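You operate a simulated robot arm through the tools that you are given. There is no shell and no other tool. Be economical: measure what you need, move in short steps, check, and stop when the job is done.

The job below is to be done with a simulated two-armed robot. You get a single attempt, and the scene is never put back.

Task
Take the carton marked wipes and leave it on the clear pane marked top.

The check looks at the end state, three seconds after you hand in, the way a careful person would. Anything else that was tipped, shoved, dropped, spilled or broken makes it a failure.

Robot
Two 7-joint arms with two-finger parallel grippers on one trunk, on a base that drives. Base frame: it is fixed to the floor where the robot stands at the start and does not move with it; the origin is under the middle of the robot, x ahead of it, y to its left, z up. Units: m, degrees, N and s.
The left shoulder is at the start at [0.06, 0.143, 0.869], the right one opposite. With the tool pointing down near the work surface each hand reaches from about 0.32 to 0.74 m from the robot's upright axis, wherever it stands, measured 20 degrees to its own side. Places, roughly: clear pane marked top [-1.5, 0.75, 0.75]. Payload 1.57 kg a hand.
The tool frame of a hand sits at the grasp point between the pads (the TCP): z along the fingers, y along the line on which they close. The tips reach 0.03 m beyond it. Largest opening 0.11 m; finger width 0.024, thickness 0.012; the body of the gripper, 0.048 by 0.112 m, starts 0.078 m behind the TCP.
Orientation is told as [roll, pitch, yaw] about the base's x, y, z axes, in that order, counted from this pose: with the fingers straight down and closing along the base's y, the tool's x points along the base's -x, its y along +y and its z along -z.

Tools
- The arms move only by the tool nudge_tool. It takes "left_commands", "right_commands" or both (then of equal length, played together; a hand with none holds still); each is text: rows parted by semicolons, each of 7 numbers parted by spaces: the shift along the tool's x, y, z in units of 100 mm (1.0 is 100 mm), then the turn, a rotation vector about the tool's x, y, z in units of 180 degrees (1.0 is 180 degrees), then the opening, from 0 (shut) to 1 (fully open). In form: x y z wx wy wz fingers; .... A call has 1 to 20 rows; each row is the pose to reach, as a shift and turn from the pose commanded when the call began, along the tool's axes at that moment. A call with a number of a shift or a turn outside -1 to 1 is refused whole. Rows are played at 5 a second. More than 0.05 m and 8.6 degrees between two rows, or a gripper value outside its range, and nothing of the call is played. A pose out of reach is approached as far as the arm can. The call stops where the force on the tool passes 40 N (or 10 N more than at its start, if that is more) or the arm is blocked; 0.2 s more then pass. Each finger travels about 0.045 m/s and halts on what it meets, pressing with about 33 N; the grip force reading is that of the motor and also rises with nothing between the fingers. The clock runs only during rows and for 0.2 s after the last one: add rows that repeat a pose to give the fingers time. The reply holds the time, the measured pose of the TCP, the force on the tool along the base axes, the opening and the grip force, in the units named above and with some noise, and new pictures: "pictures" is both (left out), scene, wrist or none (wrist: the cameras of the hands that moved).
- Cameras (640 x 400 px; columns grow to the right, rows downward): "scene" is now at [0.0519, -0.0009, 1.4823]; the picture's right is [0.00, -1.00, 0.00], its down [-0.72, -0.00, -0.69] and it looks along [0.69, 0.00, -0.72] (base axes); focal length 281 px, centre (320, 200). "left" rides on the left gripper at [0.07, -0.016, -0.141] in its tool frame; the picture's right is [0.23, 0.97, 0.00], its down [-0.86, 0.20, -0.48] and it looks along [-0.47, 0.11, 0.88] (tool axes); focal length 222 px, centre (320, 200). "right" rides on the right gripper at [0.07, 0.016, -0.141] in its tool frame; the picture's right is [-0.23, 0.97, 0.00], its down [-0.86, -0.20, -0.48] and it looks along [-0.47, -0.11, 0.88] (tool axes); focal length 222 px, centre (320, 200). There is no depth. A picture from a camera that has moved, and an enlarged one, comes with that camera's place and axes in the base frame and with its lens.
- lift_body(by): slides the trunk up (or, below 0, down) by that many m; the arms and the scene camera ride with it, the base frame stays. It gives what a move gives, with no picture.
- roll_base(legs): drives the robot by 1 to 6 legs, each [ahead, left, turn to the left] in m, m and degrees, along the robot's own axes; the way and the turn of a leg run together, so that a leg with both is an arc; at most 1.5 m and 180 degrees a leg. The arms and the cameras ride along, it lands a little off, and it stops where it bumps. It gives what a move gives, and a new picture of the scene camera.
- turn_head(pan, tilt): turns the head with the scene camera to pan (to the left, within 86 degrees either way) and tilt (down, from -29 to 69), counted from straight ahead of the robot. It gives what a move gives, and a new picture of the scene camera.
- enlarge(camera, box): a new picture of the part [left, top, right, bottom] of that camera's present view, enlarged. No time passes.
- sign_off(): hands the job in; it is judged then, once.

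Work in short steps. Places have to be worked out from the pictures, the camera data and where the tool is seen: move nearer, look again, correct. Check each grasp and each placing, and mend what went wrong. You have 120 turns and 170 pictures in all, those below and enlarged ones among them. Open the grippers and draw the arms clear of the work before you hand the job in, unless the task says otherwise; then end with one line.

The tools are called after "Emit:" by a JSON object that holds its "op" and its "data". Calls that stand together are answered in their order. nudge_tool: Moves the arms, as the interface text tells. Its arguments: {"type":"object","properties":{"left_commands":{"type":"string"},"right_commands":{"type":"string"},"pictures":{"type":"string","enum":["both","scene","wrist","none"]}},"required":[]} The other tools are called the same way: lift_body (by) slides the trunk up or down; roll_base (legs) drives the base; turn_head (pan, tilt) turns the head that bears the scene camera; enlarge (camera, box) takes an enlarged picture of a part of a camera's view; sign_off () hands the job in.

At the start:

```text
time_s: 0.0
left_position: [0.5518, 0.2803, 0.9496]
left_ee_rot: [0.0, 0.0, -0.1]
left_contact_force: [-0.4, 0.0, 0.2]
left_grip_width: 0.11
left_grip_force: 0.0
right_position: [0.5871, -0.2082, 0.9953]
right_ee_rot: [-0.1, 0.0, -0.1]
right_contact_force: [-0.4, 0.7, -0.7]
right_grip_width: 0.1099
right_grip_force: 0.0
trunk travel left (down, up): [-0.468, 0.122]
robot x, y, heading: [-0.0041, 0.0003, 0.1]
head pan, tilt: [0.2, 46.2]
```

scene: 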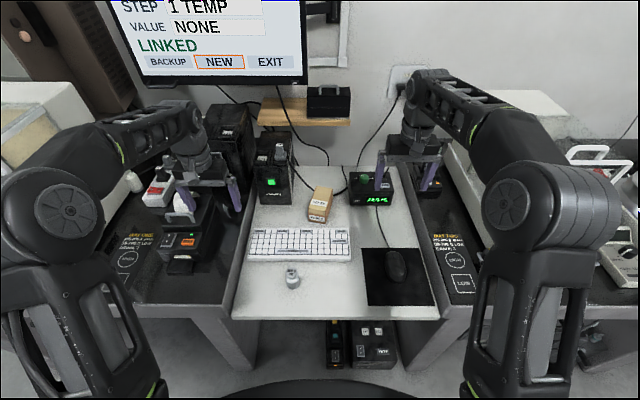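
right: 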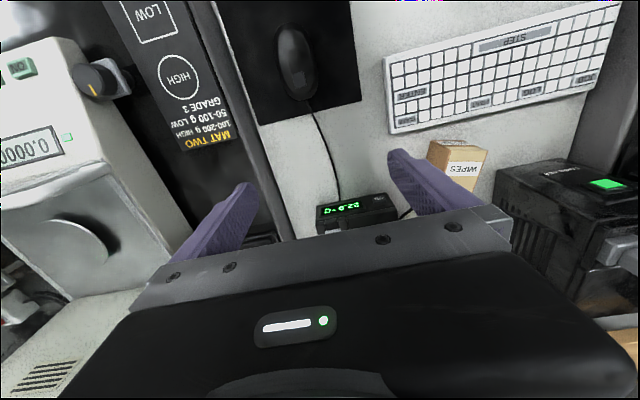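
left: 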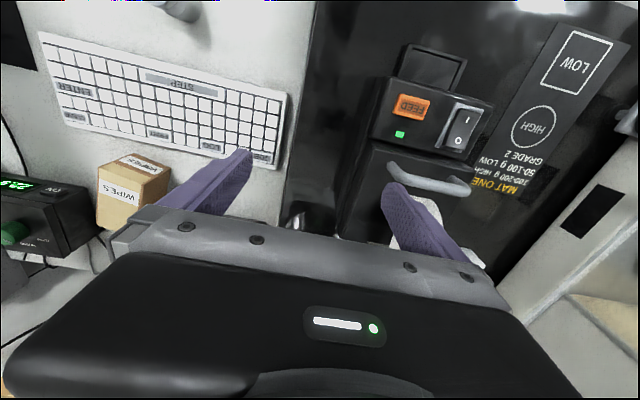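

I see the wipes carton on the desk between the monitor and the keyboard, at roughly x 0.72, y 0. I'll enlarge it to get its place and size.

Emit:
{"op": "enlarge", "data": {"camera": "scene", "box": [260, 150, 380, 225]}}

Emit:
{"op": "enlarge", "data": {"camera": "left", "box": [0, 100, 240, 250]}}

```text
5.33 times, centred on (320, 188) of scene
camera zoom: at [0.0519, -0.0009, 1.4823], right [0.0, -1.0, 0.0], down [-0.72, 0.0, -0.69], along [0.69, 0.0, -0.72], focal length 1499 px, centre (320, 267)
```

zoom: 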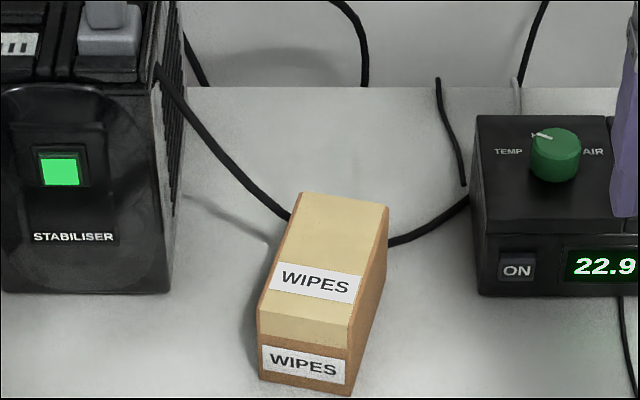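

```text
2.67 times, centred on (120, 175) of left
camera zoom: at [0.4833, 0.2644, 1.092], right [-0.23, 0.97, 0.0], down [0.86, 0.2, 0.48], along [0.47, 0.11, -0.88], focal length 592 px, centre (853, 267)
```

zoom: 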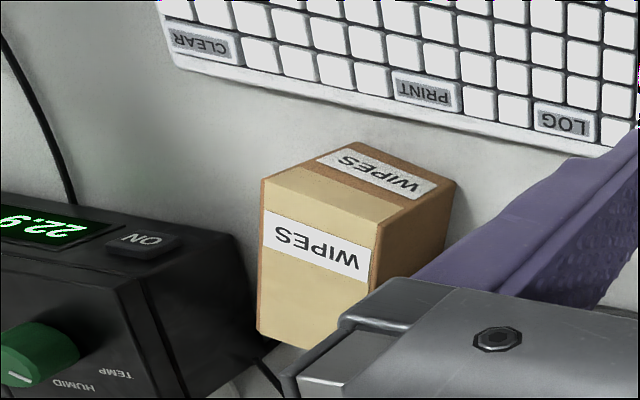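

The readings put the carton's centre near (0.72, -0.004), about 0.105 x 0.06 m and 0.07 m high, with its long axis yawed about -14°. I'll start bringing the right hand over it, staying high.

Emit:
{"op": "nudge_tool", "data": {"right_commands": "-0.2 0.35 0 0 0 0 1; -0.4 0.7 0.1 0 0 0 1; -0.6 1.0 0.2 0 0 0 1; -0.6 1.0 0.2 0 0 0 1", "pictures": "none"}}

```text
time_s: 1.0
left_position: [0.5518, 0.2781, 0.9516]
left_ee_rot: [0.2, -0.1, -0.1]
left_contact_force: [0.1, -0.4, 0.2]
left_grip_width: 0.1099
left_grip_force: 0.2
right_position: [0.6148, -0.1346, 0.9762]
right_ee_rot: [0.1, -0.1, 0.0]
right_contact_force: [0.5, 0.3, -0.7]
right_grip_width: 0.1099
right_grip_force: 0.0
right hand out of reach, approached as far as the arm can: row 1, 2, 3, 4
trunk travel left (down, up): [-0.468, 0.122]
robot x, y, heading: [-0.0007, -0.0027, -0.0]
head pan, tilt: [0.2, 46.2]
```

At this height the target is beyond reach. I'll raise the trunk a bit, which puts the wrist nearer shoulder height, and edge the base ahead slightly.

Emit:
{"op": "lift_body", "data": {"by": 0.1}}

Emit:
{"op": "roll_base", "data": {"legs": [[0.06, 0, 0]]}}

```text
time_s: 2.3
left_position: [0.5524, 0.2803, 1.0509]
left_ee_rot: [0.0, 0.0, 0.0]
left_contact_force: [0.2, 0.7, 0.3]
left_grip_width: 0.1102
left_grip_force: 0.1
right_position: [0.615, -0.1327, 1.0748]
right_ee_rot: [0.0, 0.0, -0.1]
right_contact_force: [0.1, -0.5, 0.6]
right_grip_width: 0.1102
right_grip_force: 0.1
trunk travel left (down, up): [-0.568, 0.022]
robot x, y, heading: [0.0013, 0.0005, -0.0]
head pan, tilt: [0.2, 46.2]
```

```text
time_s: 3.3
left_position: [0.615, 0.28, 1.0496]
left_ee_rot: [0.1, 0.2, 0.0]
left_contact_force: [1.0, 0.1, -0.6]
left_grip_width: 0.1099
left_grip_force: 0.0
right_position: [0.6759, -0.1336, 1.0747]
right_ee_rot: [0.0, 0.1, 0.0]
right_contact_force: [0.6, 0.0, -0.6]
right_grip_width: 0.1099
right_grip_force: 0.0
trunk travel left (down, up): [-0.568, 0.022]
robot x, y, heading: [0.0625, 0.0025, -0.1]
head pan, tilt: [0.2, 46.2]
camera scene: at [0.1146, -0.0008, 1.5822], right [0.0, -1.0, 0.0], down [-0.72, 0.0, -0.69], along [0.69, 0.0, -0.72], focal length 281 px, centre (320, 200)
```

scene: 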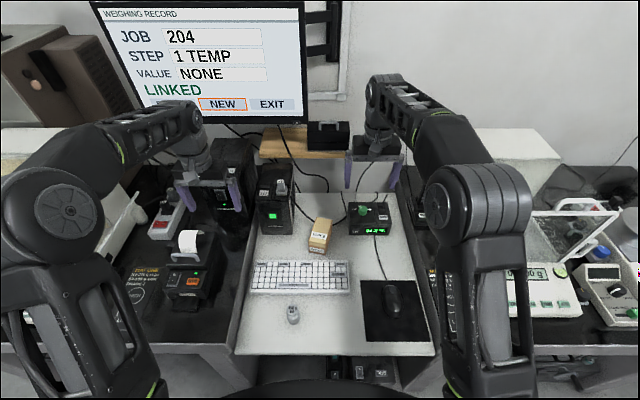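

The way is clear, so I bring the right hand down by 0.1 m while going towards y 0.

Emit:
{"op": "nudge_tool", "data": {"right_commands": "0 0.25 0.3 0 0 0 1; 0 0.5 0.6 0 0 0 1; -0.05 0.75 0.8 0 0 0.03 1; -0.1 1.0 1.0 0 0 0.07 1; -0.1 1.0 1.0 0 0 0.078 1; -0.1 1.0 1.0 0 0 0.078 1", "pictures": "wrist"}}

```text
time_s: 4.7
left_position: [0.6119, 0.2809, 1.0509]
left_ee_rot: [-0.1, 0.0, 0.0]
left_contact_force: [0.7, 0.1, 0.1]
left_grip_width: 0.1099
left_grip_force: 0.1
right_position: [0.6846, -0.0309, 0.9752]
right_ee_rot: [0.0, 0.0, -14.1]
right_contact_force: [-0.1, 0.1, 0.1]
right_grip_width: 0.1098
right_grip_force: 0.0
trunk travel left (down, up): [-0.568, 0.022]
robot x, y, heading: [0.0605, -0.0013, -0.2]
head pan, tilt: [0.2, 46.2]
camera right: at [0.62, 0.0008, 1.1164], right [0.46, 0.89, 0.0], down [0.78, -0.4, 0.48], along [0.43, -0.22, -0.88], focal length 222 px, centre (320, 200)
```

right: 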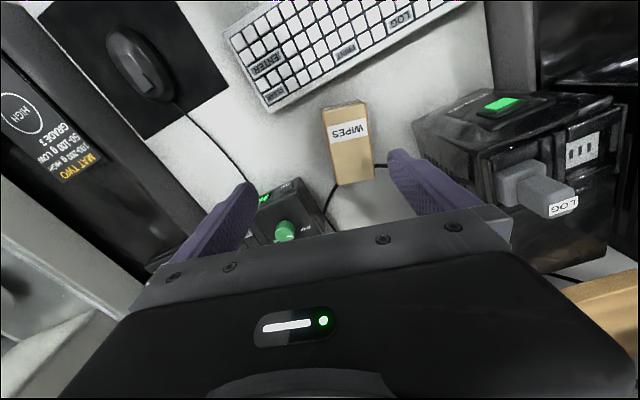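

The wrist view puts the carton's centre at (0.717, 0.0), with yaw about -15°. I'll centre over it and come down 0.1 m, then look again.

Emit:
{"op": "nudge_tool", "data": {"right_commands": "-0.1 0.2 0.1 0 0 0 1; -0.2 0.37 0.3 0 0 0.004 1; -0.2 0.37 0.65 0 0 0.004 1; -0.2 0.37 1.0 0 0 0.004 1; -0.2 0.37 1.0 0 0 0.004 1; -0.2 0.37 1.0 0 0 0.004 1", "pictures": "both"}}

```text
time_s: 6.1
left_position: [0.6121, 0.2802, 1.049]
left_ee_rot: [0.0, 0.1, 0.0]
left_contact_force: [0.3, 0.6, -0.1]
left_grip_width: 0.1099
left_grip_force: 0.0
right_position: [0.7133, -0.0014, 0.8761]
right_ee_rot: [-0.1, 0.0, -14.7]
right_contact_force: [-0.1, -0.5, -0.3]
right_grip_width: 0.1097
right_grip_force: 0.0
trunk travel left (down, up): [-0.568, 0.022]
robot x, y, heading: [0.0622, 0.0034, 0.1]
head pan, tilt: [0.2, 46.2]
camera scene: at [0.1125, -0.0008, 1.5823], right [0.0, -1.0, 0.0], down [-0.72, 0.0, -0.69], along [0.69, 0.0, -0.72], focal length 281 px, centre (320, 200)
camera right: at [0.6493, 0.0327, 1.0166], right [0.47, 0.88, 0.0], down [0.78, -0.41, 0.48], along [0.42, -0.22, -0.88], focal length 222 px, centre (320, 200)
```

scene: 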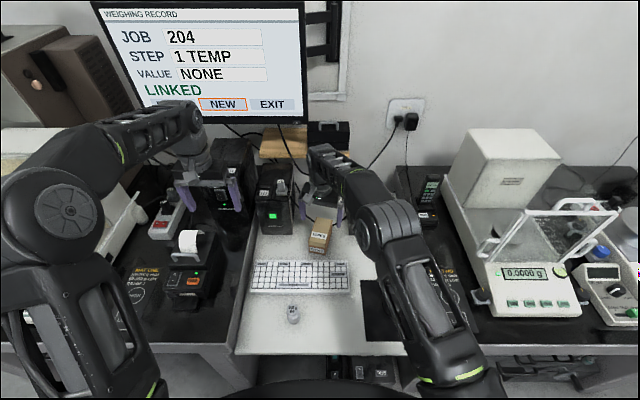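
right: 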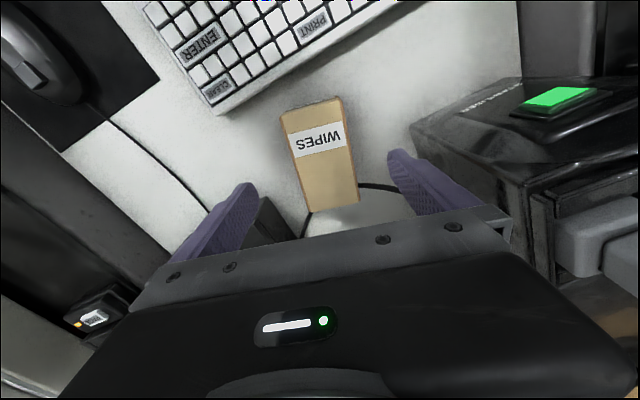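

The carton sits centred between the pads. I'll descend to a TCP of about 0.768 and keep the fingers open.

Emit:
{"op": "nudge_tool", "data": {"right_commands": "0 0.02 0.3 0 0 0 1; 0 0.02 0.55 0 0 0 1; 0 0.02 0.8 0 0 0 1; 0 0.02 1.0 0 0 0 1; 0 0.02 1.0 0 0 0 1; 0 0.02 1.0 0 0 0 1", "pictures": "both"}}

```text
time_s: 7.5
left_position: [0.6131, 0.2798, 1.0502]
left_ee_rot: [0.1, -0.1, 0.1]
left_contact_force: [-0.8, 0.5, -0.6]
left_grip_width: 0.11
left_grip_force: 0.0
right_position: [0.7126, -0.0005, 0.7757]
right_ee_rot: [0.1, -0.1, -14.7]
right_contact_force: [-0.4, -0.4, -0.9]
right_grip_width: 0.1101
right_grip_force: 0.1
trunk travel left (down, up): [-0.568, 0.022]
robot x, y, heading: [0.0628, 0.0022, -0.1]
head pan, tilt: [0.2, 46.2]
camera scene: at [0.1124, -0.0008, 1.5823], right [0.0, -1.0, 0.0], down [-0.72, 0.0, -0.69], along [0.69, 0.0, -0.72], focal length 281 px, centre (320, 200)
camera right: at [0.6488, 0.0334, 0.9164], right [0.47, 0.88, 0.0], down [0.78, -0.41, 0.48], along [0.42, -0.22, -0.88], focal length 222 px, centre (320, 200)
```

scene: 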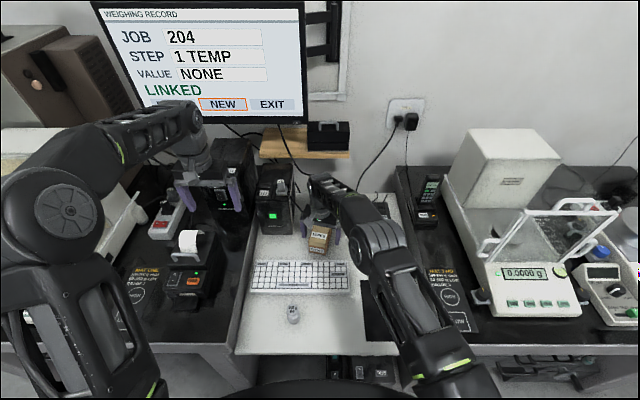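
right: 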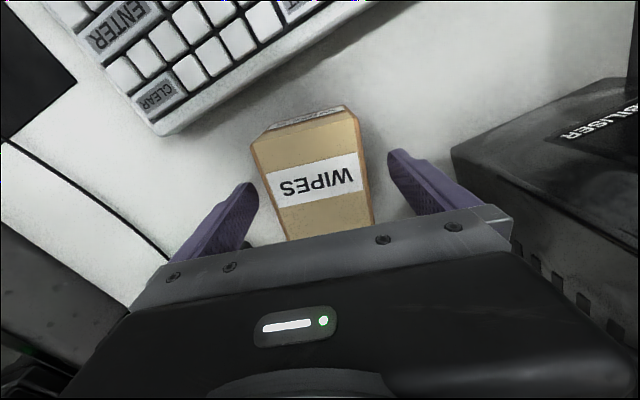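

The fingers straddle the carton cleanly. I'll go down 12 mm more and close.

Emit:
{"op": "nudge_tool", "data": {"right_commands": "0 0 0.12 0 0 0 1; 0 0 0.12 0 0 0 0.7; 0 0 0.12 0 0 0 0.4; 0 0 0.12 0 0 0 0.4; 0 0 0.12 0 0 0 0.4; 0 0 0.12 0 0 0 0.4; 0 0 0.12 0 0 0 0.4; 0 0 0.12 0 0 0 0.4", "pictures": "wrist"}}

```text
time_s: 9.3
left_position: [0.6124, 0.2795, 1.0505]
left_ee_rot: [0.1, 0.0, 0.1]
left_contact_force: [0.9, 0.2, -0.5]
left_grip_width: 0.1103
left_grip_force: 0.1
right_position: [0.7133, -0.0013, 0.764]
right_ee_rot: [0.0, 0.0, -14.6]
right_contact_force: [0.0, 0.0, 0.7]
right_grip_width: 0.0617
right_grip_force: 33.0
trunk travel left (down, up): [-0.568, 0.022]
robot x, y, heading: [0.059, -0.0005, 0.2]
head pan, tilt: [0.2, 46.2]
camera right: at [0.6493, 0.0333, 0.9046], right [0.47, 0.88, 0.0], down [0.78, -0.41, 0.48], along [0.42, -0.22, -0.88], focal length 222 px, centre (320, 200)
```

right: 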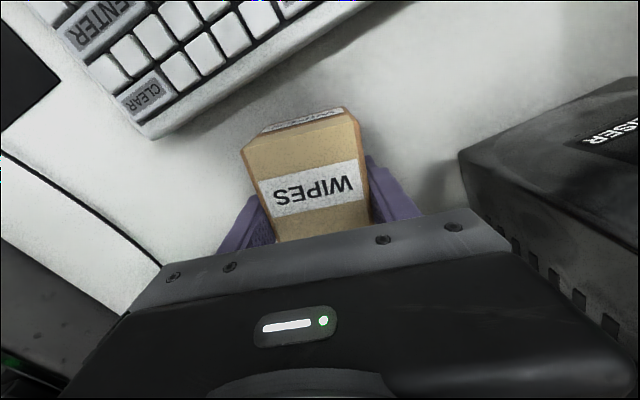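

The grip holds at 0.062 m with 33 N. I'll lift straight up 0.1 m.

Emit:
{"op": "nudge_tool", "data": {"right_commands": "0 0 -0.15 0 0 0 0.3; 0 0 -0.4 0 0 0 0.3; 0 0 -0.7 0 0 0 0.3; 0 0 -1.0 0 0 0 0.3; 0 0 -1.0 0 0 0 0.3", "pictures": "wrist"}}

```text
time_s: 10.5
left_position: [0.6128, 0.2799, 1.0489]
left_ee_rot: [0.1, -0.1, 0.0]
left_contact_force: [-0.4, -0.1, -0.4]
left_grip_width: 0.1102
left_grip_force: 0.1
right_position: [0.7126, 0.0027, 0.8643]
right_ee_rot: [0.0, 0.0, -14.7]
right_contact_force: [0.4, 0.2, -1.7]
right_grip_width: 0.061
right_grip_force: 32.7
trunk travel left (down, up): [-0.568, 0.022]
robot x, y, heading: [0.0628, 0.0007, 0.1]
head pan, tilt: [0.2, 46.2]
camera right: at [0.6487, 0.035, 1.0053], right [0.47, 0.88, 0.0], down [0.78, -0.41, 0.48], along [0.42, -0.22, -0.88], focal length 222 px, centre (320, 200)
```

right: 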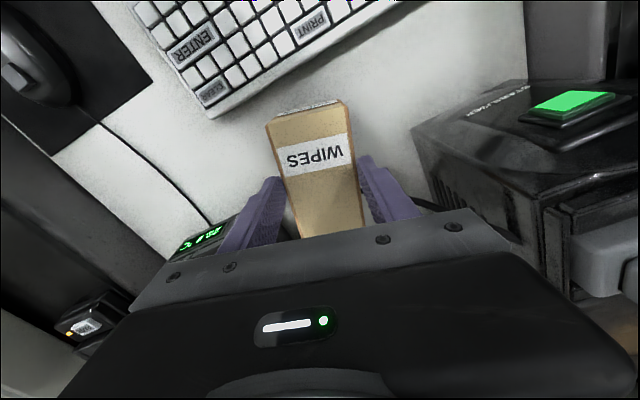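

The carton is held. I'll raise further, bring the hand back towards the body and square its yaw.

Emit:
{"op": "nudge_tool", "data": {"right_commands": "0 0 -0.3 0 0 0 0.3; 0 0 -0.6 0 0 0 0.3; 0.1 0 -1.0 0 0 -0.02 0.3; 0.4 0 -1.0 0 0 -0.04 0.3; 0.7 0 -1.0 0 0 -0.06 0.3; 1.0 -0.25 -1.0 0 0 -0.081 0.3; 1.0 -0.25 -1.0 0 0 -0.081 0.3", "pictures": "none"}}

Emit:
{"op": "nudge_tool", "data": {"right_commands": "0.4 -0.2 0 0 0 0 0.3; 0.7 -0.5 0 0 0 0 0.3; 1.0 -0.8 0 0 0 0 0.3; 1.0 -0.8 0 0 0 0 0.3", "left_commands": "0.4 0 0 0 0 0 1; 0.8 0 0 0 0 0 1; 1.0 0 0 0 0 0 1; 1.0 0 0 0 0 0 1", "pictures": "scene"}}

```text
time_s: 12.1
left_position: [0.6126, 0.2806, 1.0496]
left_ee_rot: [0.0, 0.0, 0.0]
left_contact_force: [-0.3, -0.3, 0.7]
left_grip_width: 0.1099
left_grip_force: 0.1
right_position: [0.6088, 0.0037, 0.9603]
right_ee_rot: [0.0, -0.1, -0.1]
right_contact_force: [-0.1, 0.6, -1.8]
right_grip_width: 0.0614
right_grip_force: 33.2
trunk travel left (down, up): [-0.568, 0.022]
robot x, y, heading: [0.0567, 0.0012, -0.2]
head pan, tilt: [0.2, 46.2]
```

```text
time_s: 13.1
left_position: [0.512, 0.2801, 1.0485]
left_ee_rot: [0.0, 0.0, 0.0]
left_contact_force: [0.6, 0.0, -0.5]
left_grip_width: 0.1101
left_grip_force: 0.1
right_position: [0.5075, -0.0772, 0.9627]
right_ee_rot: [0.1, 0.0, -0.1]
right_contact_force: [0.7, -0.4, -0.7]
right_grip_width: 0.0613
right_grip_force: 33.4
trunk travel left (down, up): [-0.568, 0.022]
robot x, y, heading: [0.0624, -0.0007, -0.2]
head pan, tilt: [0.2, 46.2]
camera scene: at [0.1136, -0.0004, 1.5822], right [0.0, -1.0, 0.0], down [-0.72, 0.0, -0.69], along [0.69, 0.0, -0.72], focal length 281 px, centre (320, 200)
```

scene: 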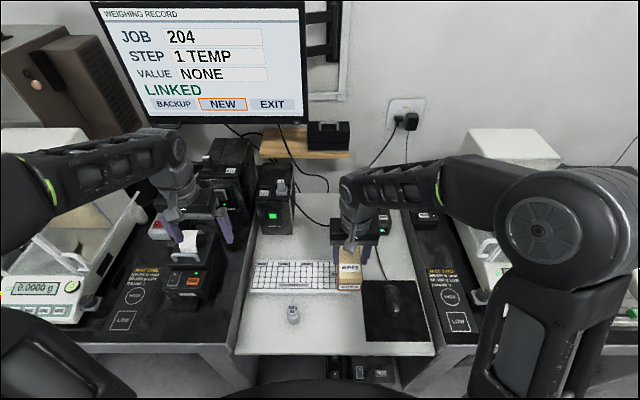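

The carton is secured near the body. I'll look left and right with the head before driving, to see the surroundings.

Emit:
{"op": "turn_head", "data": {"pan": 86, "tilt": 35}}

Emit:
{"op": "turn_head", "data": {"pan": -86, "tilt": 35}}

```text
time_s: 14.7
left_position: [0.5112, 0.28, 1.0484]
left_ee_rot: [0.0, 0.0, 0.0]
left_contact_force: [-0.2, -0.5, 0.5]
left_grip_width: 0.11
left_grip_force: 0.1
right_position: [0.5069, -0.0762, 0.9625]
right_ee_rot: [-0.1, -0.1, -0.2]
right_contact_force: [0.4, -0.9, -1.6]
right_grip_width: 0.0616
right_grip_force: 33.2
trunk travel left (down, up): [-0.568, 0.022]
robot x, y, heading: [0.0619, 0.0004, -0.2]
head pan, tilt: [85.9, 35.0]
camera scene: at [0.0383, 0.0867, 1.5988], right [1.0, -0.07, 0.0], down [-0.04, -0.57, -0.82], along [0.06, 0.82, -0.57], focal length 281 px, centre (320, 200)
```

scene: 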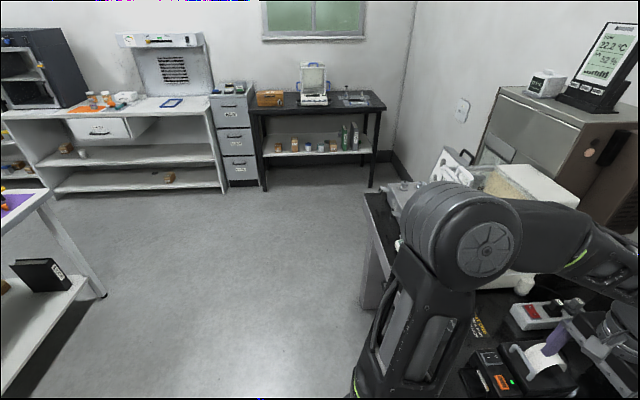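

```text
time_s: 17.3
left_position: [0.5115, 0.2799, 1.0503]
left_ee_rot: [0.0, 0.0, 0.0]
left_contact_force: [-0.1, 0.4, 0.4]
left_grip_width: 0.1099
left_grip_force: 0.0
right_position: [0.5074, -0.0767, 0.9633]
right_ee_rot: [-0.1, 0.1, -0.2]
right_contact_force: [-0.1, -0.3, -1.3]
right_grip_width: 0.0613
right_grip_force: 33.3
trunk travel left (down, up): [-0.568, 0.022]
robot x, y, heading: [0.0572, 0.002, -0.1]
head pan, tilt: [-85.9, 35.0]
camera scene: at [0.0383, -0.089, 1.5988], right [-1.0, -0.07, 0.0], down [-0.04, 0.57, -0.82], along [0.06, -0.82, -0.57], focal length 281 px, centre (320, 200)
```

scene: 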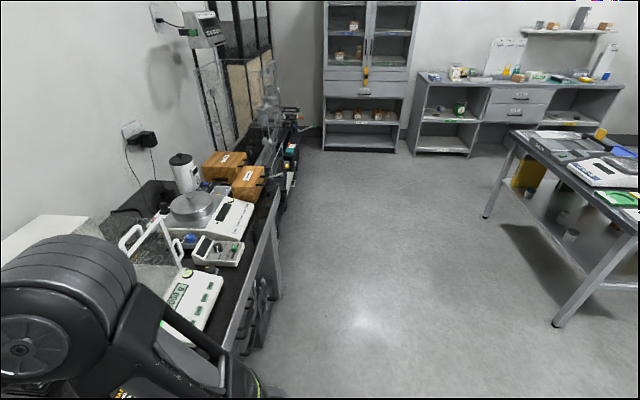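

Behind is a central table whose front edge is near x = -1.33, and the pane stands on it. I'll face the head ahead again, back off 0.5 m and turn round in the aisle.

Emit:
{"op": "turn_head", "data": {"pan": 0, "tilt": 45}}

Emit:
{"op": "roll_base", "data": {"legs": [[-0.5, 0, 0], [0, 0, 90], [0, 0, 90]]}}

```text
time_s: 18.9
left_position: [0.5113, 0.28, 1.0504]
left_ee_rot: [0.0, 0.0, 0.1]
left_contact_force: [-0.9, 0.1, -0.3]
left_grip_width: 0.1102
left_grip_force: 0.0
right_position: [0.506, -0.075, 0.9629]
right_ee_rot: [0.0, 0.0, -0.2]
right_contact_force: [0.0, 0.6, -1.5]
right_grip_width: 0.0613
right_grip_force: 32.7
trunk travel left (down, up): [-0.568, 0.022]
robot x, y, heading: [0.0599, 0.0017, 0.3]
head pan, tilt: [0.0, 45.0]
camera scene: at [0.1133, -0.0012, 1.584], right [0.0, -1.0, 0.0], down [-0.71, 0.0, -0.71], along [0.71, 0.0, -0.71], focal length 281 px, centre (320, 200)
```

scene: 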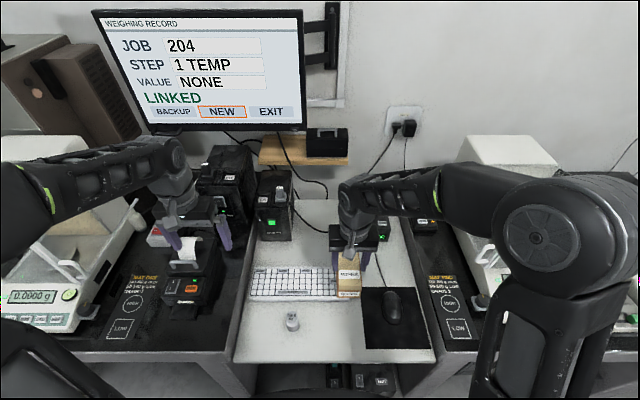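

```text
time_s: 29.5
left_position: [-0.8914, -0.2789, 1.0499]
left_ee_rot: [0.0, 0.0, 179.9]
left_contact_force: [1.1, -0.3, 0.1]
left_grip_width: 0.1099
left_grip_force: 0.1
right_position: [-0.8846, 0.0766, 0.9633]
right_ee_rot: [0.1, 0.0, 179.8]
right_contact_force: [0.0, 0.3, -0.6]
right_grip_width: 0.0614
right_grip_force: 32.4
trunk travel left (down, up): [-0.568, 0.022]
robot x, y, heading: [-0.4372, -0.0014, 180.0]
head pan, tilt: [0.0, 45.0]
camera scene: at [-0.4887, -0.002, 1.5839], right [0.0, 1.0, 0.0], down [0.71, 0.0, -0.71], along [-0.71, 0.0, -0.71], focal length 281 px, centre (320, 200)
```

scene: 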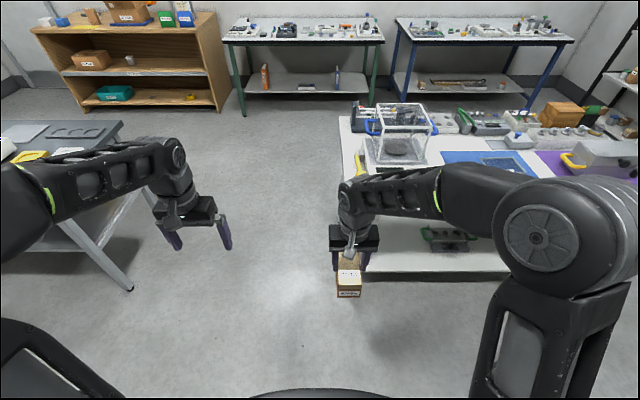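

On the table ahead and to the right is a clear box, like a draft shield. I'll strafe right 0.5 m and look more closely.

Emit:
{"op": "roll_base", "data": {"legs": [[0, -0.5, 0]]}}

Emit:
{"op": "turn_head", "data": {"pan": 0, "tilt": 35}}

```text
time_s: 32.4
left_position: [-0.8904, 0.2276, 1.0494]
left_ee_rot: [0.1, 0.0, 179.0]
left_contact_force: [-0.1, 0.0, 0.3]
left_grip_width: 0.1101
left_grip_force: 0.1
right_position: [-0.8784, 0.5829, 0.963]
right_ee_rot: [0.0, 0.0, 178.8]
right_contact_force: [-0.3, -0.2, -1.2]
right_grip_width: 0.0612
right_grip_force: 33.3
trunk travel left (down, up): [-0.568, 0.022]
robot x, y, heading: [-0.4334, 0.5002, 178.9]
head pan, tilt: [0.0, 45.0]
camera scene: at [-0.4839, 0.4991, 1.5839], right [0.02, 1.0, 0.0], down [0.71, -0.01, -0.71], along [-0.71, 0.01, -0.71], focal length 281 px, centre (320, 200)
```

scene: 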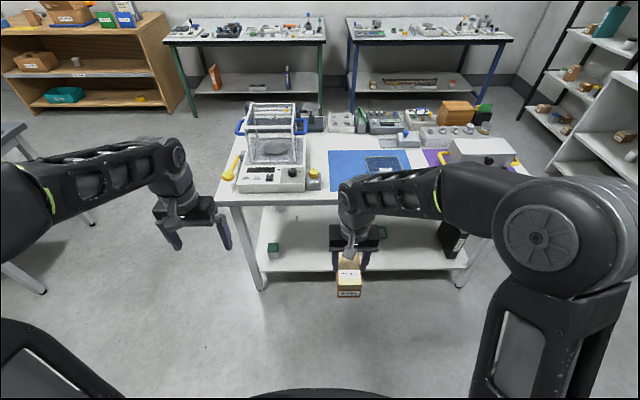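

```text
time_s: 33.1
left_position: [-0.8904, 0.2267, 1.049]
left_ee_rot: [0.0, 0.0, 179.1]
left_contact_force: [1.0, 0.6, -0.2]
left_grip_width: 0.1102
left_grip_force: 0.1
right_position: [-0.8779, 0.5831, 0.9621]
right_ee_rot: [0.0, 0.1, 178.8]
right_contact_force: [0.4, -0.1, -1.5]
right_grip_width: 0.0612
right_grip_force: 32.9
trunk travel left (down, up): [-0.568, 0.022]
robot x, y, heading: [-0.4304, 0.4984, 179.0]
head pan, tilt: [0.0, 35.0]
camera scene: at [-0.4906, 0.4983, 1.5987], right [0.02, 1.0, 0.0], down [0.57, -0.01, -0.82], along [-0.82, 0.01, -0.57], focal length 281 px, centre (320, 200)
```

scene: 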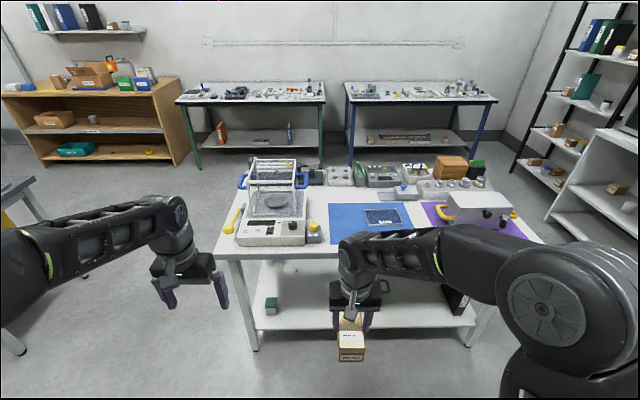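

The expected pane place projects to the blue mat around (375, 220). I'll enlarge it.

Emit:
{"op": "enlarge", "data": {"camera": "scene", "box": [310, 180, 450, 260]}}

Emit:
{"op": "enlarge", "data": {"camera": "scene", "box": [210, 150, 370, 260]}}

```text
4.57 times, centred on (380, 220) of scene
camera zoom: at [-0.4906, 0.4983, 1.5987], right [0.02, 1.0, 0.0], down [0.57, -0.01, -0.82], along [-0.82, 0.01, -0.57], focal length 1285 px, centre (46, 109)
```

zoom: 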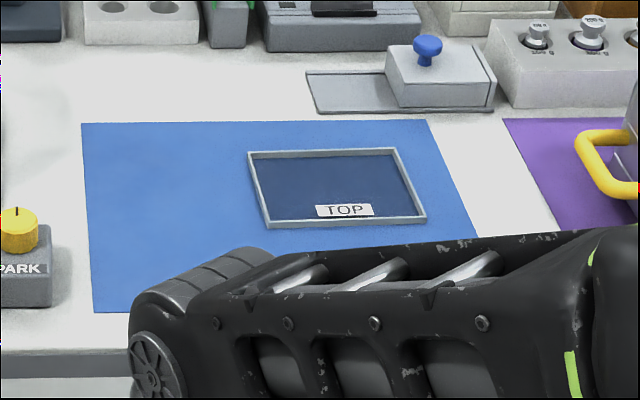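

```text
3.64 times, centred on (290, 205) of scene
camera zoom: at [-0.4906, 0.4983, 1.5987], right [0.02, 1.0, 0.0], down [0.57, -0.01, -0.82], along [-0.82, 0.01, -0.57], focal length 1022 px, centre (429, 182)
```

zoom: 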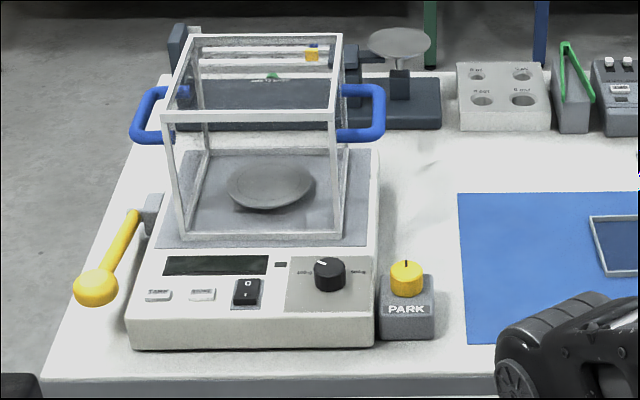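

The pane marked TOP lies on the blue mat, centred near (-1.57, 0.82) and about 0.13 x 0.165 m. Before driving up I'll raise and retract the left hand so that it clears the draft shield.

Emit:
{"op": "nudge_tool", "data": {"left_commands": "0.3 0 -0.3 0 0 0 1; 0.6 0 -0.6 0 0 0 1; 0.9 0 -0.9 0 0 0 1; 1.0 0 -1.0 0 0 0 1; 1.0 0 -1.0 0 0 0 1", "pictures": "none"}}

Emit:
{"op": "roll_base", "data": {"legs": [[0.3, -0.13, 1]]}}

```text
time_s: 34.3
left_position: [-0.7897, 0.2244, 1.1492]
left_ee_rot: [0.0, 0.0, 179.0]
left_contact_force: [-0.4, -0.3, -0.8]
left_grip_width: 0.11
left_grip_force: 0.0
right_position: [-0.8791, 0.5825, 0.9628]
right_ee_rot: [-0.1, 0.0, 178.9]
right_contact_force: [0.0, -0.7, -1.0]
right_grip_width: 0.0613
right_grip_force: 32.9
trunk travel left (down, up): [-0.568, 0.022]
robot x, y, heading: [-0.4342, 0.4981, 178.8]
head pan, tilt: [0.0, 35.0]
```

```text
time_s: 36.5
left_position: [-1.0899, 0.3496, 1.1485]
left_ee_rot: [0.1, 0.0, -179.9]
left_contact_force: [-0.2, -0.5, -0.3]
left_grip_width: 0.11
left_grip_force: 0.0
right_position: [-1.1861, 0.7038, 0.9628]
right_ee_rot: [0.0, 0.0, -180.1]
right_contact_force: [-0.3, -0.4, -1.2]
right_grip_width: 0.0613
right_grip_force: 32.7
trunk travel left (down, up): [-0.568, 0.022]
robot x, y, heading: [-0.735, 0.6314, -179.9]
head pan, tilt: [0.0, 35.0]
camera scene: at [-0.7969, 0.6288, 1.5987], right [0.0, 1.0, 0.0], down [0.57, 0.0, -0.82], along [-0.82, 0.0, -0.57], focal length 281 px, centre (320, 200)
```

scene: 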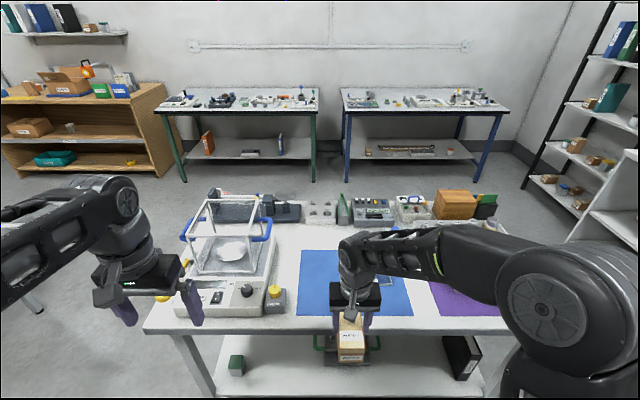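

The path is clear, and I'll go ahead 0.25 m more, then tilt the head down.

Emit:
{"op": "roll_base", "data": {"legs": [[0.25, 0, 0]]}}

Emit:
{"op": "turn_head", "data": {"pan": -12, "tilt": 48}}

Emit:
{"op": "enlarge", "data": {"camera": "right", "box": [0, 0, 640, 400]}}

```text
time_s: 38.4
left_position: [-1.3423, 0.3472, 1.1478]
left_ee_rot: [0.0, -0.1, -179.7]
left_contact_force: [-0.3, 0.2, -0.5]
left_grip_width: 0.1101
left_grip_force: 0.0
right_position: [-1.4397, 0.7029, 0.9632]
right_ee_rot: [0.1, 0.1, -179.8]
right_contact_force: [-1.0, -0.7, -1.0]
right_grip_width: 0.0611
right_grip_force: 33.3
trunk travel left (down, up): [-0.568, 0.022]
robot x, y, heading: [-0.9915, 0.6298, -179.8]
head pan, tilt: [0.0, 35.0]
camera scene: at [-1.05, 0.627, 1.5987], right [-0.01, 1.0, 0.0], down [0.57, 0.0, -0.82], along [-0.82, 0.0, -0.57], focal length 281 px, centre (320, 200)
```

scene: 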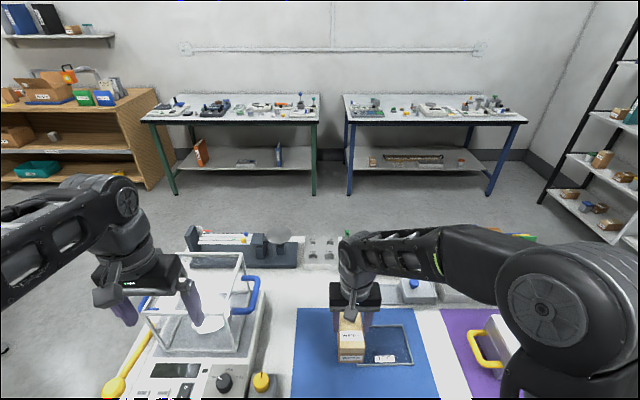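

```text
time_s: 39.1
left_position: [-1.3407, 0.3475, 1.1497]
left_ee_rot: [-0.1, 0.0, -179.6]
left_contact_force: [0.3, -0.4, 0.4]
left_grip_width: 0.11
left_grip_force: 0.0
right_position: [-1.4381, 0.7017, 0.9625]
right_ee_rot: [0.0, 0.0, -179.8]
right_contact_force: [0.1, -0.2, -0.9]
right_grip_width: 0.0613
right_grip_force: 32.7
trunk travel left (down, up): [-0.568, 0.022]
robot x, y, heading: [-0.9917, 0.6242, -179.8]
head pan, tilt: [-12.0, 48.0]
camera scene: at [-1.0377, 0.6434, 1.5798], right [0.2, 0.98, 0.0], down [0.73, -0.15, -0.67], along [-0.66, 0.14, -0.74], focal length 281 px, centre (320, 200)
```

scene: 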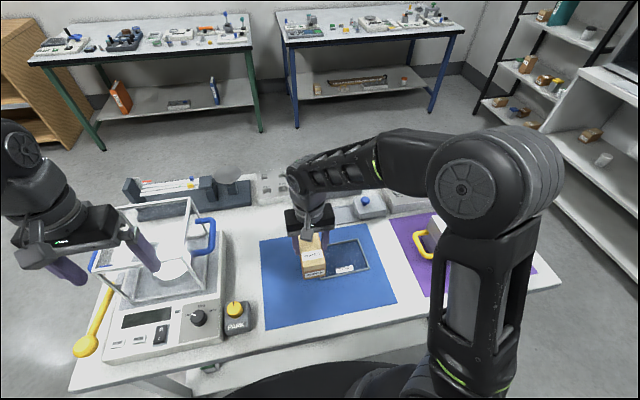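

```text
1.00 times, centred on (320, 200) of right
camera zoom: at [-1.3693, 0.686, 1.104], right [-0.22, -0.97, 0.0], down [-0.86, 0.2, 0.48], along [-0.47, 0.11, -0.88], focal length 222 px, centre (320, 200)
```

zoom: 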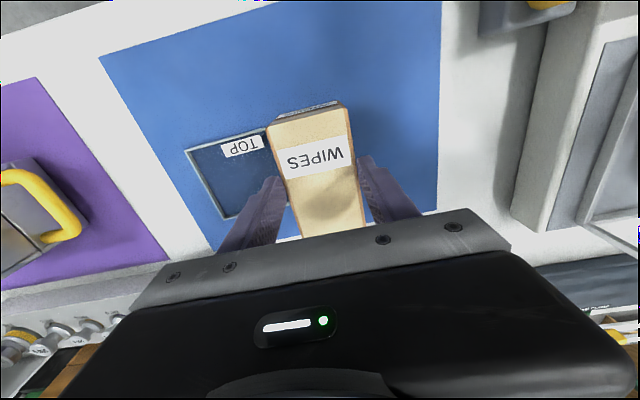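

Combining the views, the pane's centre comes out near (-1.48, 0.82), with z about 0.75 to 0.8. I'll move the carton over it, staying well above, and look with the wrist camera.

Emit:
{"op": "nudge_tool", "data": {"right_commands": "-0.1 -0.3 0 0 0 0 0.3; -0.2 -0.6 0 0 0 0 0.3; -0.4 -1.0 0 0 0 0 0.3; -0.4 -1.0 0 0 0 0 0.3; -0.4 -1.0 0 0 0 0 0.3", "pictures": "both"}}

```text
time_s: 40.3
left_position: [-1.3412, 0.3493, 1.1497]
left_ee_rot: [0.0, -0.1, -179.6]
left_contact_force: [0.4, -0.7, -0.1]
left_grip_width: 0.1099
left_grip_force: 0.1
right_position: [-1.4772, 0.8019, 0.9643]
right_ee_rot: [0.0, 0.0, -179.8]
right_contact_force: [0.5, -0.7, -0.7]
right_grip_width: 0.0614
right_grip_force: 33.1
trunk travel left (down, up): [-0.568, 0.022]
robot x, y, heading: [-0.9958, 0.6281, -179.9]
head pan, tilt: [-12.0, 48.0]
camera scene: at [-1.0379, 0.644, 1.5797], right [0.2, 0.98, 0.0], down [0.73, -0.15, -0.67], along [-0.66, 0.14, -0.74], focal length 281 px, centre (320, 200)
camera right: at [-1.4079, 0.7858, 1.105], right [-0.22, -0.97, 0.0], down [-0.86, 0.2, 0.48], along [-0.47, 0.11, -0.88], focal length 222 px, centre (320, 200)
```

scene: 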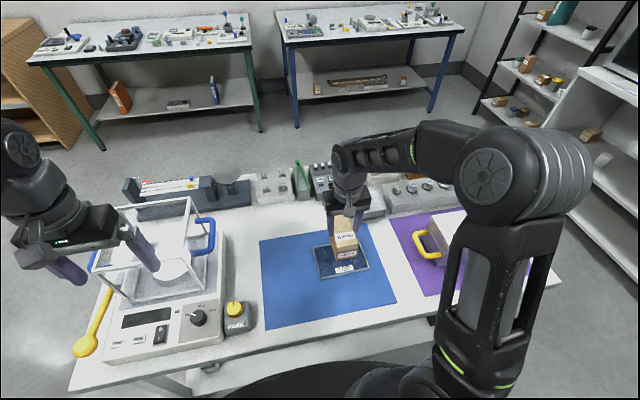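
right: 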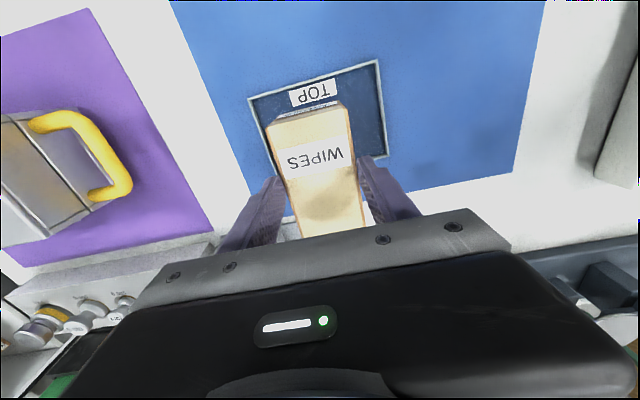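

The carton is almost exactly over the pane's centre, which I compute near (-1.472, 0.799). I'll lower by 0.08 m and recheck.

Emit:
{"op": "nudge_tool", "data": {"right_commands": "0 0.02 0.2 0 0 0 0.3; 0 0.02 0.4 0 0 0 0.3; 0 0.02 0.6 0 0 0 0.3; 0 0.02 0.8 0 0 0 0.3; 0 0.02 0.8 0 0 0 0.3", "pictures": "wrist"}}

Emit:
{"op": "enlarge", "data": {"camera": "scene", "box": [280, 200, 420, 300]}}

```text
time_s: 41.3
left_position: [-1.3401, 0.3466, 1.1498]
left_ee_rot: [0.0, -0.1, -179.7]
left_contact_force: [0.4, -0.4, 0.5]
left_grip_width: 0.1102
left_grip_force: 0.1
right_position: [-1.4773, 0.798, 0.8967]
right_ee_rot: [0.0, -0.2, -179.7]
right_contact_force: [4.2, 1.2, 16.7]
right_grip_width: 0.0611
right_grip_force: 29.3
trunk travel left (down, up): [-0.568, 0.022]
robot x, y, heading: [-0.993, 0.6299, -179.7]
head pan, tilt: [-12.0, 48.0]
stopped in row 4 (right hand): the force on the tool passed its limit (the readings are from after the stop); the commanded pose is now the measured one
camera right: at [-1.4085, 0.7818, 1.0369], right [-0.22, -0.97, 0.0], down [-0.85, 0.2, 0.48], along [-0.47, 0.11, -0.88], focal length 222 px, centre (320, 200)
```

right: 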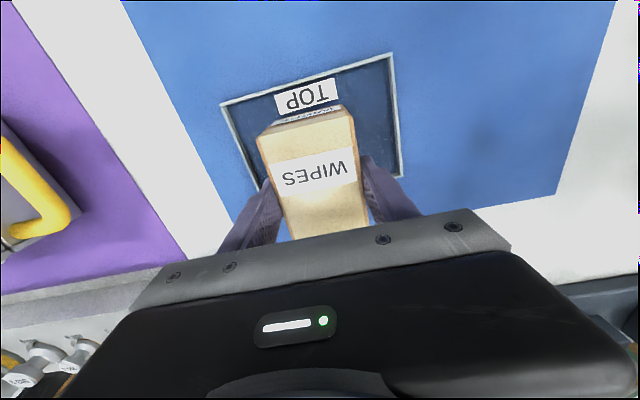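

```text
4.00 times, centred on (350, 250) of scene
camera zoom: at [-1.0357, 0.6433, 1.5797], right [0.2, 0.98, 0.0], down [0.73, -0.15, -0.67], along [-0.66, 0.14, -0.74], focal length 1124 px, centre (200, 0)
```

zoom: 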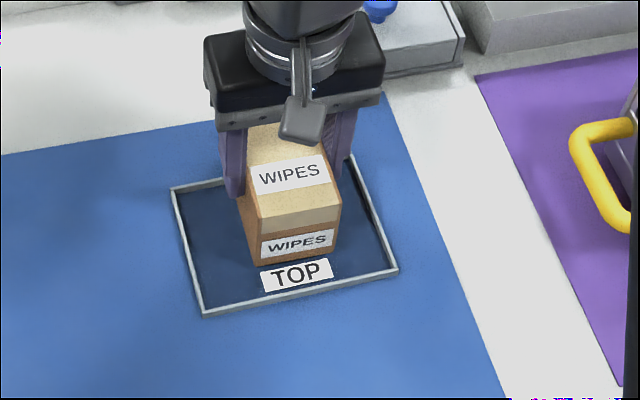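

Contact came at TCP z 0.897, higher than I expected, and the force is now 16.7 N. I'll look closely to see whether the carton really rests on the pane.

Emit:
{"op": "enlarge", "data": {"camera": "scene", "box": [318, 236, 382, 284]}}

Emit:
{"op": "turn_head", "data": {"pan": -25, "tilt": 40}}

```text
8.33 times, centred on (350, 260) of scene
camera zoom: at [-1.0357, 0.6433, 1.5797], right [0.2, 0.98, 0.0], down [0.73, -0.15, -0.67], along [-0.66, 0.14, -0.74], focal length 2343 px, centre (70, -300)
```

zoom: 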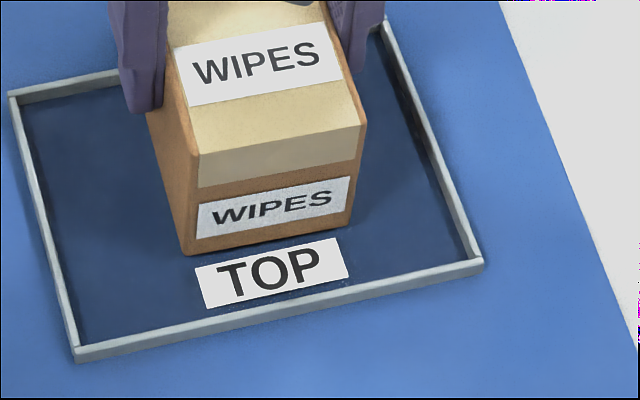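

```text
time_s: 42.0
left_position: [-1.3403, 0.346, 1.1496]
left_ee_rot: [0.0, -0.2, -179.8]
left_contact_force: [-0.5, 0.7, 0.7]
left_grip_width: 0.11
left_grip_force: 0.0
right_position: [-1.4779, 0.7971, 0.8963]
right_ee_rot: [-0.1, -0.2, -179.9]
right_contact_force: [3.0, 1.5, 24.7]
right_grip_width: 0.0612
right_grip_force: 32.5
trunk travel left (down, up): [-0.568, 0.022]
robot x, y, heading: [-0.9906, 0.6275, -179.8]
head pan, tilt: [-25.0, 40.0]
camera scene: at [-1.0354, 0.6624, 1.5914], right [0.42, 0.91, 0.0], down [0.58, -0.27, -0.77], along [-0.7, 0.32, -0.64], focal length 281 px, centre (320, 200)
```

scene: 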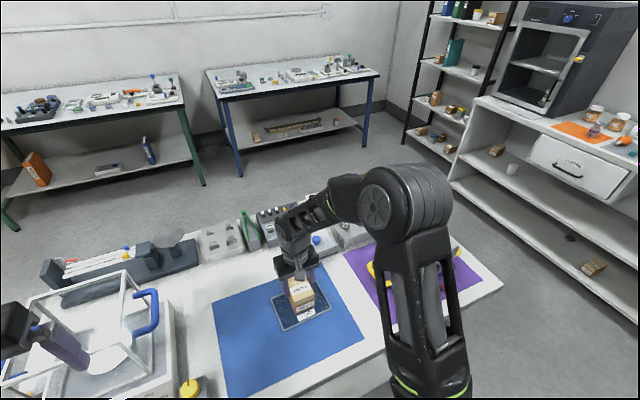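

The view shows the front gap is about 2 cm, and with the pane's depth only about 0.11 m the 0.105 m carton seems to ride over the far rim. I'll lift it 6 cm and turn it 90°, so its long side runs along the pane's longer side.

Emit:
{"op": "nudge_tool", "data": {"right_commands": "0 0 -0.1 0 0 0 0.3; 0 0 -0.3 0 0 0 0.3; 0 0 -0.7 0 0 0 0.3; 0 0 -0.7 0 0 0.04 0.3; 0 0 -0.7 0 0 0.08 0.3; 0 0 -0.7 0 0 0.12 0.3; 0 0 -0.7 0 0 0.16 0.3; 0 0 -0.7 0 0 0.2 0.3; 0 0 -0.7 0 0 0.24 0.3; 0 0 -0.7 0 0 0.28 0.3; 0 0 -0.7 0 0 0.32 0.3; 0 0 -0.7 0 0 0.36 0.3; 0 0 -0.7 0 0 0.4 0.3; 0 0 -0.7 0 0 0.44 0.3; 0 0 -0.7 0 0 0.47 0.3; 0 0 -0.7 0 0 0.5 0.3; 0 0 -0.7 0 0 0.5 0.3; 0 0 -0.7 0 0 0.5 0.3", "pictures": "both"}}

```text
time_s: 45.8
left_position: [-1.3417, 0.3471, 1.1488]
left_ee_rot: [-0.1, -0.1, -179.8]
left_contact_force: [0.3, -0.5, 0.5]
left_grip_width: 0.1103
left_grip_force: 0.1
right_position: [-1.4797, 0.7978, 0.9646]
right_ee_rot: [0.1, -0.1, 90.2]
right_contact_force: [0.3, -0.3, -1.3]
right_grip_width: 0.0612
right_grip_force: 32.7
trunk travel left (down, up): [-0.568, 0.022]
robot x, y, heading: [-0.992, 0.6255, -179.9]
head pan, tilt: [-25.0, 40.0]
camera scene: at [-1.0378, 0.6631, 1.5912], right [0.42, 0.91, 0.0], down [0.58, -0.27, -0.77], along [-0.7, 0.32, -0.64], focal length 281 px, centre (320, 200)
camera right: at [-1.495, 0.7282, 1.1053], right [-0.97, 0.22, 0.0], down [0.2, 0.86, 0.48], along [0.11, 0.47, -0.88], focal length 222 px, centre (320, 200)
```

scene: 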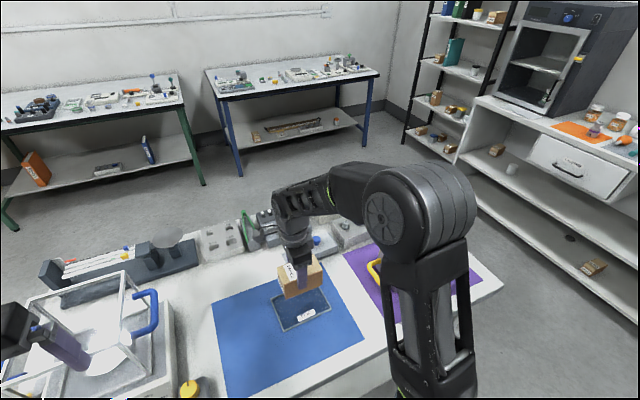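
right: 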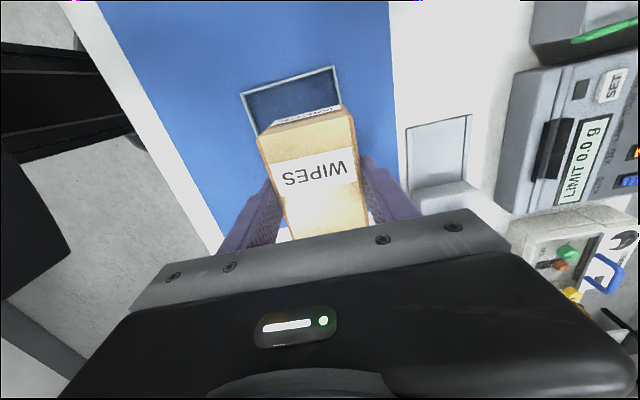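

The triangulation now agrees: the pane spans x -1.513 to -1.406 and y 0.722 to 0.869, with z about 0.825 and its centre at (-1.46, 0.796). I'll check how the carton sits in the grip after that contact.

Emit:
{"op": "enlarge", "data": {"camera": "scene", "box": [250, 220, 350, 340]}}

Emit:
{"op": "nudge_tool", "data": {"right_commands": "0.05 0.1 0 0 0 0 0.3; 0.05 0.2 0 0 0 0 0.3; 0.05 0.2 0 0 0 0 0.3", "pictures": "wrist"}}

```text
3.33 times, centred on (300, 280) of scene
camera zoom: at [-1.0378, 0.6631, 1.5912], right [0.42, 0.91, 0.0], down [0.58, -0.27, -0.77], along [-0.7, 0.32, -0.64], focal length 937 px, centre (387, -67)
```

zoom: 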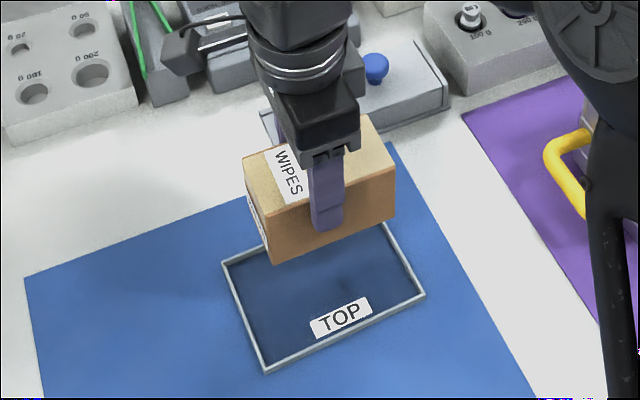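

```text
time_s: 46.6
left_position: [-1.3426, 0.3478, 1.1497]
left_ee_rot: [0.0, 0.0, -179.7]
left_contact_force: [0.3, 0.8, 0.5]
left_grip_width: 0.1101
left_grip_force: 0.0
right_position: [-1.4992, 0.7932, 0.965]
right_ee_rot: [0.2, 0.0, 90.2]
right_contact_force: [-0.2, 0.0, 0.0]
right_grip_width: 0.0611
right_grip_force: 33.0
trunk travel left (down, up): [-0.568, 0.022]
robot x, y, heading: [-0.9927, 0.6228, -179.8]
head pan, tilt: [-25.0, 40.0]
camera right: at [-1.5158, 0.7238, 1.1059], right [-0.97, 0.22, 0.0], down [0.2, 0.86, 0.48], along [0.11, 0.47, -0.88], focal length 222 px, centre (320, 200)
```

right: 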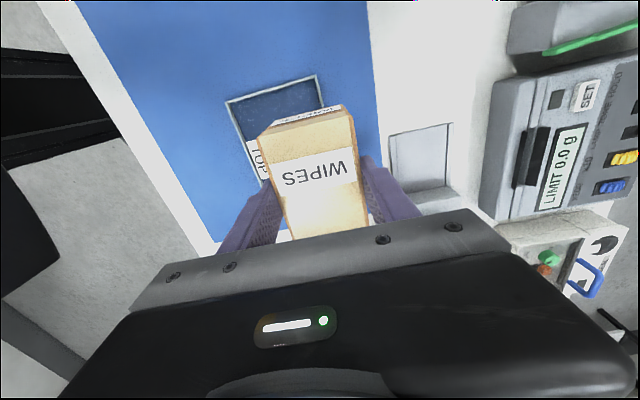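

The carton is level and has not slipped. In this orientation tool y is base -x, so I step back 0.04 m the other way to reach x -1.46.

Emit:
{"op": "nudge_tool", "data": {"right_commands": "0 -0.2 0 0 0 0 0.3; 0 -0.39 0 0 0 0 0.3; 0 -0.39 0.2 0 0 0 0.3; 0 -0.39 0.4 0 0 0 0.3; 0 -0.39 0.4 0 0 0 0.3", "pictures": "wrist"}}

Emit:
{"op": "enlarge", "data": {"camera": "scene", "box": [250, 220, 350, 340]}}

```text
time_s: 47.8
left_position: [-1.3421, 0.3473, 1.1485]
left_ee_rot: [0.0, -0.1, -179.7]
left_contact_force: [0.3, 1.2, 0.0]
left_grip_width: 0.1101
left_grip_force: 0.1
right_position: [-1.4591, 0.7929, 0.9246]
right_ee_rot: [0.1, 0.0, 90.2]
right_contact_force: [-0.4, 0.0, -0.9]
right_grip_width: 0.0614
right_grip_force: 33.2
trunk travel left (down, up): [-0.568, 0.022]
robot x, y, heading: [-0.9939, 0.6312, -179.7]
head pan, tilt: [-25.0, 40.0]
camera right: at [-1.4756, 0.7237, 1.0653], right [-0.97, 0.22, 0.0], down [0.2, 0.86, 0.48], along [0.11, 0.47, -0.88], focal length 222 px, centre (320, 200)
```

right: 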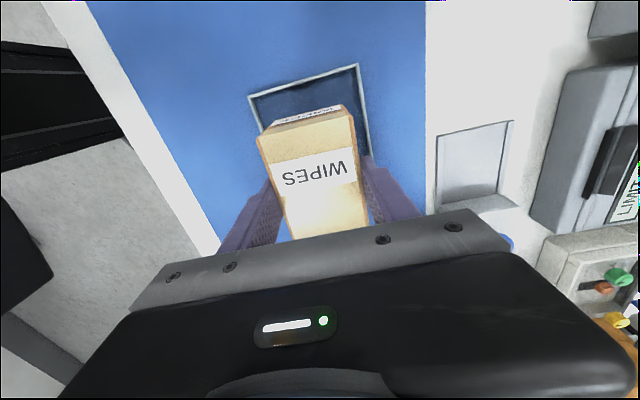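

```text
3.33 times, centred on (300, 280) of scene
camera zoom: at [-1.0377, 0.6631, 1.5912], right [0.42, 0.91, 0.0], down [0.58, -0.27, -0.77], along [-0.7, 0.32, -0.64], focal length 937 px, centre (387, -67)
```

zoom: 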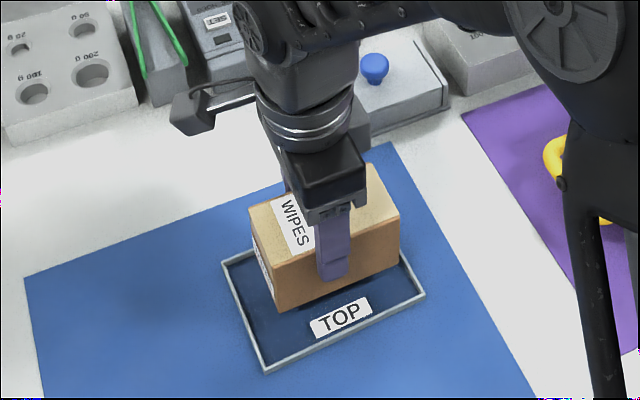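

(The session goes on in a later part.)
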